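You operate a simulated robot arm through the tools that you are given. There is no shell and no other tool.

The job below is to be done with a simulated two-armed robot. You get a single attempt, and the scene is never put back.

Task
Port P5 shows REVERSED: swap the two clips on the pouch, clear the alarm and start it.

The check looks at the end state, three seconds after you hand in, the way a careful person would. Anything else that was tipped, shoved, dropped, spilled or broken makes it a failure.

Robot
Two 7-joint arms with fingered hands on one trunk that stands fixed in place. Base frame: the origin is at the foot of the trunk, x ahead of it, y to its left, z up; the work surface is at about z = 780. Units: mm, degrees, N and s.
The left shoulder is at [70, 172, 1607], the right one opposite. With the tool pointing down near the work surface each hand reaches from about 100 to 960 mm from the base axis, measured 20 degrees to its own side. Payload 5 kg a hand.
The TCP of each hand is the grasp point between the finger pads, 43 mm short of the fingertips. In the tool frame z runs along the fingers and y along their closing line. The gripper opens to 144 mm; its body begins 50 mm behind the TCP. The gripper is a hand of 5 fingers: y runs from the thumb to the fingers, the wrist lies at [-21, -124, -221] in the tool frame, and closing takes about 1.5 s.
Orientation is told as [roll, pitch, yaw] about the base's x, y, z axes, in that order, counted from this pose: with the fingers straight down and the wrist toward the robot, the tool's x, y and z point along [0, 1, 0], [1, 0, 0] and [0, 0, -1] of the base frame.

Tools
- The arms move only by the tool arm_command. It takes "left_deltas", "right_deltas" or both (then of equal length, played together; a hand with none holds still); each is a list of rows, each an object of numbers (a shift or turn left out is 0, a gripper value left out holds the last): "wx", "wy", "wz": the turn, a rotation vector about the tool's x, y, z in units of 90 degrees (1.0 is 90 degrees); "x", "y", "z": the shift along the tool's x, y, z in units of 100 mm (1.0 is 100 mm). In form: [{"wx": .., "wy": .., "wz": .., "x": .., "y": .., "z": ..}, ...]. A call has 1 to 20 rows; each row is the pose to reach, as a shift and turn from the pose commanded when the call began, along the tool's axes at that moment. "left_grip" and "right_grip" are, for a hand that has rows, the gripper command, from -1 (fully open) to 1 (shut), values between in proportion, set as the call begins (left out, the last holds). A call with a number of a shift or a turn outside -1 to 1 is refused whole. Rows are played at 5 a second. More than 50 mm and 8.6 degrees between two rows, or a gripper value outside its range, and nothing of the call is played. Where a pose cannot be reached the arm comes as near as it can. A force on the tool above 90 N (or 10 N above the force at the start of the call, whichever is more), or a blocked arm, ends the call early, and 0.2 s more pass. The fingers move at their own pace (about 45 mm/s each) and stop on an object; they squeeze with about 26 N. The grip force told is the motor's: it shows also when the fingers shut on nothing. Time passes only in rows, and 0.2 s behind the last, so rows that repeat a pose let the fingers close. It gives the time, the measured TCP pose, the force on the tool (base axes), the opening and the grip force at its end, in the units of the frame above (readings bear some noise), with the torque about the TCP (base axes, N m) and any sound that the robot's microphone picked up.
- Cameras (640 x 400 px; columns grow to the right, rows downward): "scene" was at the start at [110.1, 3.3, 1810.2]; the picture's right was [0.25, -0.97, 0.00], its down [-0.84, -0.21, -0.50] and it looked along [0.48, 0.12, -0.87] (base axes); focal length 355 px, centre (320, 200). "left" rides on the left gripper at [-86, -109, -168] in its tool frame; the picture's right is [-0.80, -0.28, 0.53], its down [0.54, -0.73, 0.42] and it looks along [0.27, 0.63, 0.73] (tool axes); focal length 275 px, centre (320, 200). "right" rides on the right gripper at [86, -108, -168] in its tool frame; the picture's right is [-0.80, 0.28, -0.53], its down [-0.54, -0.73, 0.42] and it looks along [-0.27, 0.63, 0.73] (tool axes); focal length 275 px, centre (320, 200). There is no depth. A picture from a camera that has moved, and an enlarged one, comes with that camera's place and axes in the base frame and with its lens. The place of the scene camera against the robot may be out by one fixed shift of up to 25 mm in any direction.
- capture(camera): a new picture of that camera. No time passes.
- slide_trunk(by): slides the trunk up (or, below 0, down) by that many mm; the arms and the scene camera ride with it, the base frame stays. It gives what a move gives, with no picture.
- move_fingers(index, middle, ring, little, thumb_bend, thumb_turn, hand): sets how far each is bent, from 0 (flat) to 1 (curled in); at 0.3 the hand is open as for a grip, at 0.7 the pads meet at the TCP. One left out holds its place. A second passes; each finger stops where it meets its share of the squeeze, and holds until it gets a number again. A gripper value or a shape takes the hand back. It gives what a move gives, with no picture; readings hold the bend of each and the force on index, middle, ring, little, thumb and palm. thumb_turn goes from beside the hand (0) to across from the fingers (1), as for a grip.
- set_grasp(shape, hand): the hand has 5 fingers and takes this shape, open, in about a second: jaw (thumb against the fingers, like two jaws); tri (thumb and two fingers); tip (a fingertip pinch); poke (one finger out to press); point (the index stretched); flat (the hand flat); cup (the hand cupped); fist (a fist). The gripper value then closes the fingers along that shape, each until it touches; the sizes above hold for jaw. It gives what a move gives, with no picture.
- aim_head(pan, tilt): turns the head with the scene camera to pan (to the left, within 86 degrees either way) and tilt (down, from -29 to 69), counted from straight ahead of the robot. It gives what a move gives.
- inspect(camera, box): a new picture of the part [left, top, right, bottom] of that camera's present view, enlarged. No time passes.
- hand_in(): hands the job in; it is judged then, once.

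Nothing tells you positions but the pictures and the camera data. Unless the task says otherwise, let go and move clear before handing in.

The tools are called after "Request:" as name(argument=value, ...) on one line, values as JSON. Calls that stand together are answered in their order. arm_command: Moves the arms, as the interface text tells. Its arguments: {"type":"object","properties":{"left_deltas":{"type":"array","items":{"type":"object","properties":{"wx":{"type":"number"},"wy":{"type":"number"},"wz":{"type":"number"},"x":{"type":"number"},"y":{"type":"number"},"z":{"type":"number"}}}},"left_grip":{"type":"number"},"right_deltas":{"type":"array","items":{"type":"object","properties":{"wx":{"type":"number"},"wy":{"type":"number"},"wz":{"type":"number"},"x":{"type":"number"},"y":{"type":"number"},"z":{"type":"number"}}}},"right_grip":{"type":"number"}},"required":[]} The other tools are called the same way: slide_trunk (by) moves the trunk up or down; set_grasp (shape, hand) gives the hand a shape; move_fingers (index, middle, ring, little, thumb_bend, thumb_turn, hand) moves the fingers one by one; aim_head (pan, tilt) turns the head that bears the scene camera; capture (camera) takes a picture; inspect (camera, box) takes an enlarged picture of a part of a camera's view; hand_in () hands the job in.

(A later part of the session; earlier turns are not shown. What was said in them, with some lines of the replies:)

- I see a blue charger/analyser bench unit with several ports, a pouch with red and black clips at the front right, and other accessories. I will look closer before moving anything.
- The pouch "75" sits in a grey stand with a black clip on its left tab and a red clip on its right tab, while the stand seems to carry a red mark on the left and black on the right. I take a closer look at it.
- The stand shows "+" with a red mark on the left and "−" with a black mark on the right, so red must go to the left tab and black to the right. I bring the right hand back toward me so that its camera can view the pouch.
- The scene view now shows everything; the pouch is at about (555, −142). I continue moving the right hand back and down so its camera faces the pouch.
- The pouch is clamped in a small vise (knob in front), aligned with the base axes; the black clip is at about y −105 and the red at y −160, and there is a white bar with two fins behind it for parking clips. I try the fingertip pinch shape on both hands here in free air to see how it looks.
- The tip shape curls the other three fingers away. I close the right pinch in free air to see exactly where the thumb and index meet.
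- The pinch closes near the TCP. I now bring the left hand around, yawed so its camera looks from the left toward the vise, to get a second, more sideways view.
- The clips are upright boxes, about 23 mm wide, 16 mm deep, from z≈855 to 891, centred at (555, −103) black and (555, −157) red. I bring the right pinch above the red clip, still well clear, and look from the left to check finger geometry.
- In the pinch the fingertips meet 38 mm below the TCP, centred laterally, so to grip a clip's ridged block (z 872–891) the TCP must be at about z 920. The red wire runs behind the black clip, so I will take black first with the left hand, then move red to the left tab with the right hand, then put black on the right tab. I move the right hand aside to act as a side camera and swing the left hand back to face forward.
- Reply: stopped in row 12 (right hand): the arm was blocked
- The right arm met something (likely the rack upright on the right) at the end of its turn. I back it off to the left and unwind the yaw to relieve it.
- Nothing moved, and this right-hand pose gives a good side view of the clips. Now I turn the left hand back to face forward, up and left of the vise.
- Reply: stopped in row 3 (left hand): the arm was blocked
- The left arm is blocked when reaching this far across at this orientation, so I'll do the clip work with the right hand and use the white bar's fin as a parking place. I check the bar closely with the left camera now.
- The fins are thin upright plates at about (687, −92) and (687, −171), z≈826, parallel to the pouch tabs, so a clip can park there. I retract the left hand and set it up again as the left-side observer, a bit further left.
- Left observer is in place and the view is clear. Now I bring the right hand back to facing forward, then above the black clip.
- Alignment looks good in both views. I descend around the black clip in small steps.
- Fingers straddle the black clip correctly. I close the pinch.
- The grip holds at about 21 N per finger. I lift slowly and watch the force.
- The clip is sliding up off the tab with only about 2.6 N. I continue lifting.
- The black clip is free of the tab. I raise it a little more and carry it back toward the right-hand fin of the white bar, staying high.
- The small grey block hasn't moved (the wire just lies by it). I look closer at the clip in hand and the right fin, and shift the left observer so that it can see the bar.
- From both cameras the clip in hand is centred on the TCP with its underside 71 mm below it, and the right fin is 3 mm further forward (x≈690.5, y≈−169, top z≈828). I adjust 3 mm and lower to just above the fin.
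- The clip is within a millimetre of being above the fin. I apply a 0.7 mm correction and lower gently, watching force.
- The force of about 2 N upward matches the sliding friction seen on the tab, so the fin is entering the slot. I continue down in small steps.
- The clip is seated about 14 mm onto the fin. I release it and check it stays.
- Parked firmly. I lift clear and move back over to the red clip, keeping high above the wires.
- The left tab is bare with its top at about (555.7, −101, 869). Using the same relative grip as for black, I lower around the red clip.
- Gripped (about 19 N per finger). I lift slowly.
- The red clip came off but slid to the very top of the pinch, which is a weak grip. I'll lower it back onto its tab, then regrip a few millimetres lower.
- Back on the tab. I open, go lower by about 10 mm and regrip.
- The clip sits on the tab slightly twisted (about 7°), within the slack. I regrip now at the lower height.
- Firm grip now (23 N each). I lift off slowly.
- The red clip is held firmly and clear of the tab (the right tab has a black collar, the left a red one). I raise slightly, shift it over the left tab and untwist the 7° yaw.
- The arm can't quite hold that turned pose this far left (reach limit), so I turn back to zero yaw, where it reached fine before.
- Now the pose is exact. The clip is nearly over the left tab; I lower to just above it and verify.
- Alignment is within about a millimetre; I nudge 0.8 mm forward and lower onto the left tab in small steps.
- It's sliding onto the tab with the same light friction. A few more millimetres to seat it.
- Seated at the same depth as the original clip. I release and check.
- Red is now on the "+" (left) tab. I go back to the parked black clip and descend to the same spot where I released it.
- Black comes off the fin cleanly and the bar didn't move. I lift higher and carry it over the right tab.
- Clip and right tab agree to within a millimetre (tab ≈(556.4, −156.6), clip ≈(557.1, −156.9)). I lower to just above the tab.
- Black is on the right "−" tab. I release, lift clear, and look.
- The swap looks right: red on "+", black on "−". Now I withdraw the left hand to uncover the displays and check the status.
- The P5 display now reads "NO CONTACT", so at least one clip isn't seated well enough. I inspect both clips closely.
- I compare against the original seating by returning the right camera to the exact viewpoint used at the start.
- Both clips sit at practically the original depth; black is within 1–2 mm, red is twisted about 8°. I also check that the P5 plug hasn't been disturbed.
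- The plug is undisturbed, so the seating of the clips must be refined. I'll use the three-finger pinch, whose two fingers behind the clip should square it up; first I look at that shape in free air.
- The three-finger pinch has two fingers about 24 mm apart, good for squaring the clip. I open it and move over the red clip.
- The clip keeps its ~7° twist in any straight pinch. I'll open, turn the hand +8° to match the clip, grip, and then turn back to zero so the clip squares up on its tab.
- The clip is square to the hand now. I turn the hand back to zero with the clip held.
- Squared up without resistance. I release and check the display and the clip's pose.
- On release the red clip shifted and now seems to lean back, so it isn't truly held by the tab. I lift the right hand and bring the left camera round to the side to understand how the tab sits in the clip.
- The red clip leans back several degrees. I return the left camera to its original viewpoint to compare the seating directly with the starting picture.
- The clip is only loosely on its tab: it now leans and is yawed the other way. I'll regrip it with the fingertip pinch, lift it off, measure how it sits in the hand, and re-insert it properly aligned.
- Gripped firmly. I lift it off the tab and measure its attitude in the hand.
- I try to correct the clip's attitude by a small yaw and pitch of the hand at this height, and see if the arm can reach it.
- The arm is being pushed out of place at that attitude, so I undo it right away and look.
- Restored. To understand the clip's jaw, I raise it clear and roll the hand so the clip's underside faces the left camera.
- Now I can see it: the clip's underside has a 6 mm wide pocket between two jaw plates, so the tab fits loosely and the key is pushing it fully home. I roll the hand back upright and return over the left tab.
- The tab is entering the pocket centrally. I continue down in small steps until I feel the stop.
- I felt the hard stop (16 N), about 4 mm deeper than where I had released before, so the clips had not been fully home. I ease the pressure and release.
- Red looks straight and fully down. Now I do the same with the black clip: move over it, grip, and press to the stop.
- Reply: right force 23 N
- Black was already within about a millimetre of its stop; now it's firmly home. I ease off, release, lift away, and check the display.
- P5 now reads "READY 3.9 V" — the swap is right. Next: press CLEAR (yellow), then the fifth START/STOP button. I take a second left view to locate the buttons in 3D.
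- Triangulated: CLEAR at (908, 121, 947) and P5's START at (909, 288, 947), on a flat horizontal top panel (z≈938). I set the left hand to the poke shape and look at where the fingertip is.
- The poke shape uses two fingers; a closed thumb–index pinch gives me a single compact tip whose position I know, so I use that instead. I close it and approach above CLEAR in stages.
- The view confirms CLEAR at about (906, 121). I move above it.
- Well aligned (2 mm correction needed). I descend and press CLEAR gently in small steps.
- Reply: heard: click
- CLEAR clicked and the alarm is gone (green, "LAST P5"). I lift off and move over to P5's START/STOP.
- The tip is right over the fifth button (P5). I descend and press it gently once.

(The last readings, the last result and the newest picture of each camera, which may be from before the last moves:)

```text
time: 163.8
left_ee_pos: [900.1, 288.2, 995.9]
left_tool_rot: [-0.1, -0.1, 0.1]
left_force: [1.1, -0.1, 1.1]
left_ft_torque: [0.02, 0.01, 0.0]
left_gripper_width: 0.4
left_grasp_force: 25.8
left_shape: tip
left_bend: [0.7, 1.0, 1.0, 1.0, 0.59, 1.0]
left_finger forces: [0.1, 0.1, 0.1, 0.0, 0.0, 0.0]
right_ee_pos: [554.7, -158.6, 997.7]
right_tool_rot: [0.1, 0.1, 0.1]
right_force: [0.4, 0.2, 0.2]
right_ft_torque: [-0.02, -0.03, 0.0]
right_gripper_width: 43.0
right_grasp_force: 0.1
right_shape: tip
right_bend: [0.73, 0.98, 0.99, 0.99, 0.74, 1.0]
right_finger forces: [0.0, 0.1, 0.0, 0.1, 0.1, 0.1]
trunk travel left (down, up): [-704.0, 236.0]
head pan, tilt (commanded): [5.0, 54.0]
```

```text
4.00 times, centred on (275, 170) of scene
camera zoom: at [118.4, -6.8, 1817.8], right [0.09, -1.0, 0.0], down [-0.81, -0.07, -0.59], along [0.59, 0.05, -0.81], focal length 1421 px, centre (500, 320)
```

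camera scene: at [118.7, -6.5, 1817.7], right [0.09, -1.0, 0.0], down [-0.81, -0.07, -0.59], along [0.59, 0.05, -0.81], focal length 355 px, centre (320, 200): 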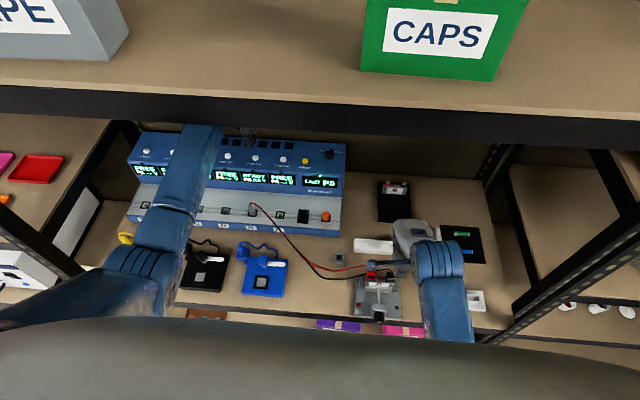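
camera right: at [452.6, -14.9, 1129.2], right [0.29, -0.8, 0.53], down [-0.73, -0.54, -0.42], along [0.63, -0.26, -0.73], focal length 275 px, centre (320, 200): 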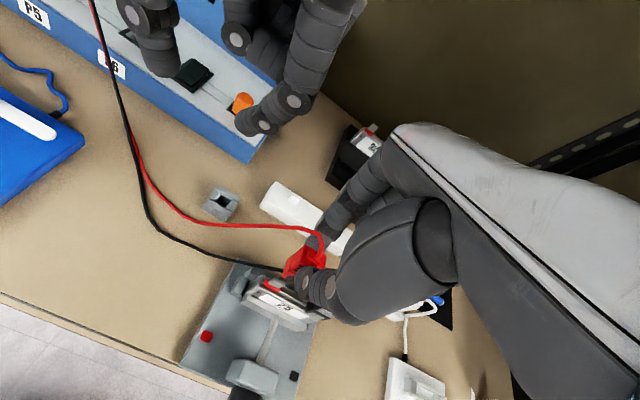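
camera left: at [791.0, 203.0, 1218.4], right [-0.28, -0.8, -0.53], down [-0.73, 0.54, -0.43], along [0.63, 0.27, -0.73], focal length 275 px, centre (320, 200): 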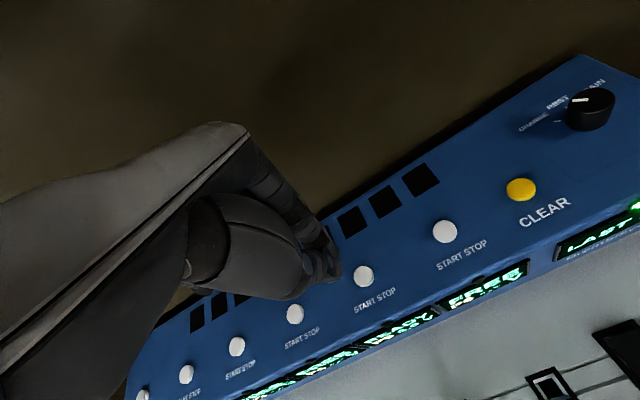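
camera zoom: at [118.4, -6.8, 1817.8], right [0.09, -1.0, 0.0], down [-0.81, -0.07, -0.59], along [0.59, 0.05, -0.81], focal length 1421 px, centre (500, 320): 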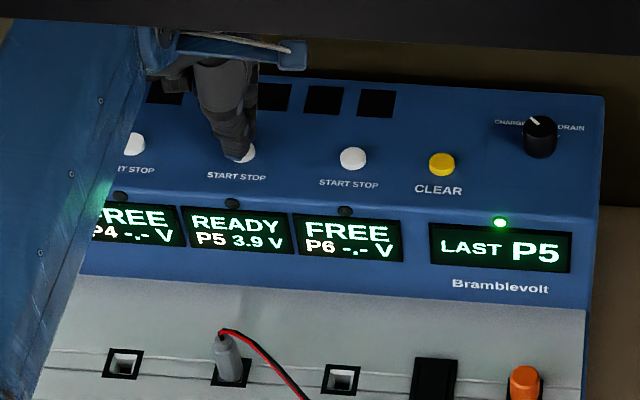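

Contact has just begun (about 1 N); I press a little further.

Request:
arm_command(left_deltas=[{"z": 0.012}, {"z": 0.024}])

Request:
inspect(camera="scene", box=[200, 120, 350, 220])

```text
time: 164.4
left_ee_pos: [901.0, 288.8, 993.8]
left_tool_rot: [-0.2, -0.1, 0.2]
left_force: [0.7, 1.0, 3.1]
left_ft_torque: [0.03, -0.01, -0.02]
left_gripper_width: 0.2
left_grasp_force: 25.8
left_shape: tip
left_bend: [0.7, 1.0, 1.0, 1.0, 0.59, 1.0]
left_finger forces: [0.1, 0.0, 0.1, 0.0, 0.0, 0.0]
right_ee_pos: [554.6, -158.8, 998.1]
right_tool_rot: [0.1, -0.1, 0.1]
right_force: [0.4, 0.3, -0.3]
right_ft_torque: [-0.02, -0.01, -0.01]
right_gripper_width: 42.9
right_grasp_force: 0.0
right_shape: tip
right_bend: [0.73, 0.98, 0.99, 0.99, 0.74, 1.0]
right_finger forces: [0.1, 0.1, 0.0, 0.0, 0.0, 0.0]
trunk travel left (down, up): [-704.0, 236.0]
head pan, tilt (commanded): [5.0, 54.0]
heard: click
```

```text
4.00 times, centred on (275, 170) of scene
camera zoom: at [118.1, -6.8, 1817.8], right [0.09, -1.0, 0.0], down [-0.81, -0.07, -0.59], along [0.59, 0.05, -0.81], focal length 1421 px, centre (500, 320)
```

zoom: 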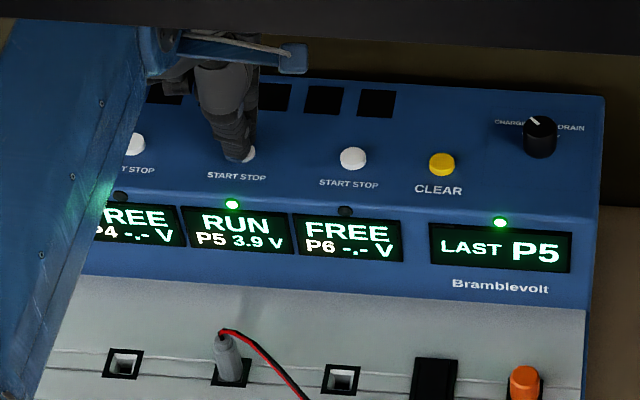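

P5 shows "RUN 3.9 V" with a green LED. I lift straight off and withdraw both hands.

Request:
arm_command(left_deltas=[{"z": -0.2}, {"z": -0.5}, {"z": -0.8}, {"z": -1.0}])

Request:
arm_command(left_deltas=[{"y": -0.25, "z": -0.2}, {"y": -0.5, "z": -0.4}, {"y": -0.75, "z": -0.6}, {"y": -1.0, "z": -0.8}])

Request:
arm_command(left_deltas=[{"y": -0.25}, {"y": -0.5}, {"y": -0.75}, {"y": -1.0}])

Request:
arm_command(left_deltas=[{"y": -0.25}, {"y": -0.5}, {"y": -0.75}, {"y": -1.0}])

Request:
arm_command(right_deltas=[{"z": -0.25, "x": -0.2}, {"z": -0.5, "x": -0.4}, {"z": -0.75, "x": -0.6}, {"z": -1.0, "x": -0.8}])

Request:
capture(camera="scene")

Request:
inspect(camera="scene", box=[120, 120, 360, 270])

Request:
inspect(camera="scene", box=[320, 220, 500, 330])

```text
time: 165.4
left_ee_pos: [900.2, 288.3, 1092.7]
left_tool_rot: [-0.2, -0.2, 0.2]
left_force: [-0.7, 0.3, -0.7]
left_ft_torque: [0.0, 0.05, -0.01]
left_gripper_width: 0.0
left_grasp_force: 26.4
left_shape: tip
left_bend: [0.7, 1.0, 1.0, 1.0, 0.59, 1.0]
left_finger forces: [0.0, 0.0, 0.0, 0.0, 0.0, 0.0]
right_ee_pos: [556.2, -158.7, 997.9]
right_tool_rot: [0.0, 0.0, 0.1]
right_force: [-0.7, 0.0, -0.2]
right_ft_torque: [-0.03, -0.01, 0.01]
right_gripper_width: 43.0
right_grasp_force: 0.0
right_shape: tip
right_bend: [0.73, 0.98, 0.99, 0.99, 0.74, 1.0]
right_finger forces: [0.0, 0.1, 0.1, 0.0, 0.0, 0.0]
trunk travel left (down, up): [-704.0, 236.0]
head pan, tilt (commanded): [5.0, 54.0]
```

```text
time: 166.4
left_ee_pos: [798.0, 289.9, 1173.8]
left_tool_rot: [-0.2, -0.2, 0.3]
left_force: [-0.3, 0.3, 0.4]
left_ft_torque: [0.01, -0.05, 0.01]
left_gripper_width: 0.0
left_grasp_force: 25.5
left_shape: tip
left_bend: [0.7, 1.0, 1.0, 1.0, 0.59, 1.0]
left_finger forces: [0.0, 0.0, 0.0, 0.0, 0.0, 0.0]
right_ee_pos: [553.7, -159.0, 999.1]
right_tool_rot: [0.1, 0.0, 0.1]
right_force: [-0.2, 0.3, -0.1]
right_ft_torque: [0.0, -0.06, 0.0]
right_gripper_width: 42.9
right_grasp_force: 0.0
right_shape: tip
right_bend: [0.73, 0.98, 0.99, 0.99, 0.74, 1.0]
right_finger forces: [0.0, 0.1, 0.0, 0.0, 0.0, 0.1]
trunk travel left (down, up): [-704.0, 236.0]
head pan, tilt (commanded): [5.0, 54.0]
```

```text
time: 167.4
left_ee_pos: [698.4, 290.5, 1172.2]
left_tool_rot: [-0.2, -0.1, 0.2]
left_force: [-0.4, 0.9, 0.1]
left_ft_torque: [-0.01, 0.01, -0.01]
left_gripper_width: 0.0
left_grasp_force: 26.5
left_shape: tip
left_bend: [0.7, 1.0, 1.0, 1.0, 0.59, 1.0]
left_finger forces: [0.0, 0.0, 0.1, 0.0, 0.0, 0.0]
right_ee_pos: [553.9, -158.7, 998.7]
right_tool_rot: [0.1, 0.0, 0.2]
right_force: [-0.2, 0.6, -0.2]
right_ft_torque: [0.0, -0.07, 0.0]
right_gripper_width: 42.6
right_grasp_force: 0.1
right_shape: tip
right_bend: [0.73, 0.98, 0.99, 0.99, 0.74, 1.0]
right_finger forces: [0.0, 0.1, 0.1, 0.1, 0.0, 0.0]
trunk travel left (down, up): [-704.0, 236.0]
head pan, tilt (commanded): [5.0, 54.0]
```

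```text
time: 168.4
left_ee_pos: [596.8, 288.9, 1172.4]
left_tool_rot: [-0.2, -0.2, 0.2]
left_force: [-0.5, -0.2, 0.5]
left_ft_torque: [0.0, -0.02, 0.01]
left_gripper_width: 0.0
left_grasp_force: 25.9
left_shape: tip
left_bend: [0.7, 1.0, 1.0, 1.0, 0.59, 1.0]
left_finger forces: [0.0, 0.0, 0.0, 0.0, 0.0, 0.0]
right_ee_pos: [554.9, -158.7, 998.4]
right_tool_rot: [0.1, 0.0, 0.1]
right_force: [0.1, -0.1, 0.5]
right_ft_torque: [0.03, -0.03, 0.01]
right_gripper_width: 43.0
right_grasp_force: 0.1
right_shape: tip
right_bend: [0.73, 0.98, 0.99, 0.99, 0.74, 1.0]
right_finger forces: [0.0, 0.0, 0.0, 0.0, 0.0, 0.0]
trunk travel left (down, up): [-704.0, 236.0]
head pan, tilt (commanded): [5.0, 54.0]
```

```text
time: 169.4
left_ee_pos: [599.5, 288.9, 1171.9]
left_tool_rot: [-0.2, -0.1, 0.1]
left_force: [1.0, -0.7, 1.0]
left_ft_torque: [0.02, 0.01, -0.01]
left_gripper_width: 0.0
left_grasp_force: 26.0
left_shape: tip
left_bend: [0.7, 1.0, 1.0, 1.0, 0.59, 1.0]
left_finger forces: [0.0, 0.1, 0.0, 0.1, 0.0, 0.1]
right_ee_pos: [554.3, -238.4, 1097.8]
right_tool_rot: [0.3, 0.1, 0.1]
right_force: [-0.2, -0.1, 0.6]
right_ft_torque: [0.01, 0.0, 0.06]
right_gripper_width: 42.8
right_grasp_force: 0.1
right_shape: tip
right_bend: [0.73, 0.98, 0.99, 0.99, 0.74, 1.0]
right_finger forces: [0.0, 0.0, 0.1, 0.0, 0.0, 0.1]
trunk travel left (down, up): [-704.0, 236.0]
head pan, tilt (commanded): [5.0, 54.0]
```

```text
taken
camera scene: at [118.7, -8.1, 1817.7], right [0.09, -1.0, 0.0], down [-0.81, -0.07, -0.59], along [0.59, 0.05, -0.81], focal length 355 px, centre (320, 200)
```

scene: 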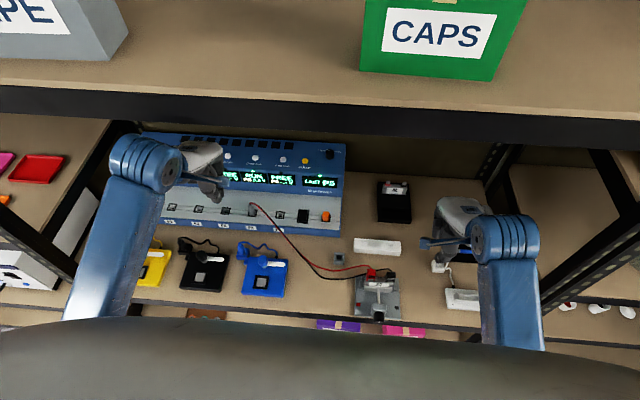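

```text
2.67 times, centred on (240, 195) of scene
camera zoom: at [118.7, -8.1, 1817.7], right [0.09, -1.0, 0.0], down [-0.81, -0.07, -0.59], along [0.59, 0.05, -0.81], focal length 947 px, centre (533, 213)
```

zoom: 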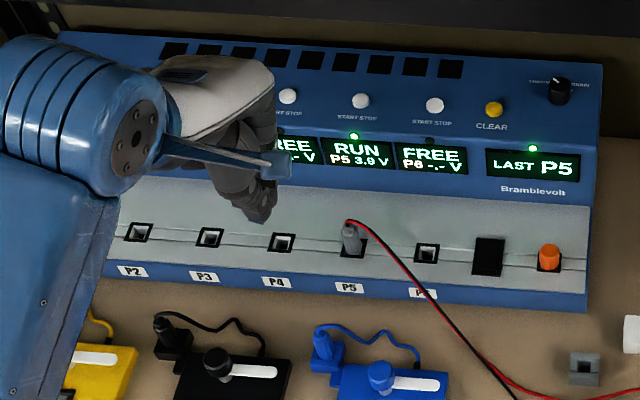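

```text
3.56 times, centred on (410, 275) of scene
camera zoom: at [118.7, -8.1, 1817.7], right [0.09, -1.0, 0.0], down [-0.81, -0.07, -0.59], along [0.59, 0.05, -0.81], focal length 1263 px, centre (0, -67)
```

zoom: 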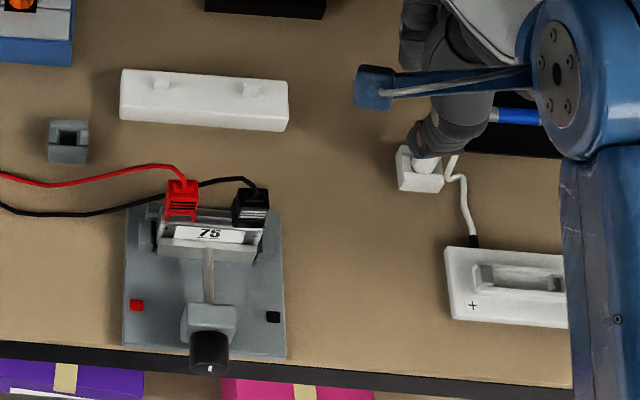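

P5 runs at 3.9 V with a green LED and the alarm is cleared. Red sits on "+" and black on "−", the bar, block and vise are where they were, and both hands are clear, so I hand in.

Request:
hand_in()

```text
The job is handed in.
```

The two clips on the pouch are swapped, the alarm is cleared and P5 is running. Its display reads "RUN 3.9 V" with a green LED. I have handed the job in; no verdict has come back yet.

- **Clips:** red is now on the left "+" tab and black on the right "−" tab. After the first placement P5 showed "NO CONTACT", so I re-seated red and pressed both clips down to their stops. It then read "READY 3.9 V".
- **Alarm and start:** I pressed CLEAR once and P5's START/STOP once, with a click each time. The alarm panel now shows "LAST P5" in green.
- **Parking bar:** I parked the black clip on a fin of the white bar during the swap, then took it off again.
- **Bump:** early on, the right arm briefly hit something on its right side, probably the rack upright. I backed it off at once.
- **Final check:** a last look showed the bar, the small grey block and the vise where they started, and nothing looked knocked over. Both hands had let go and were clear.
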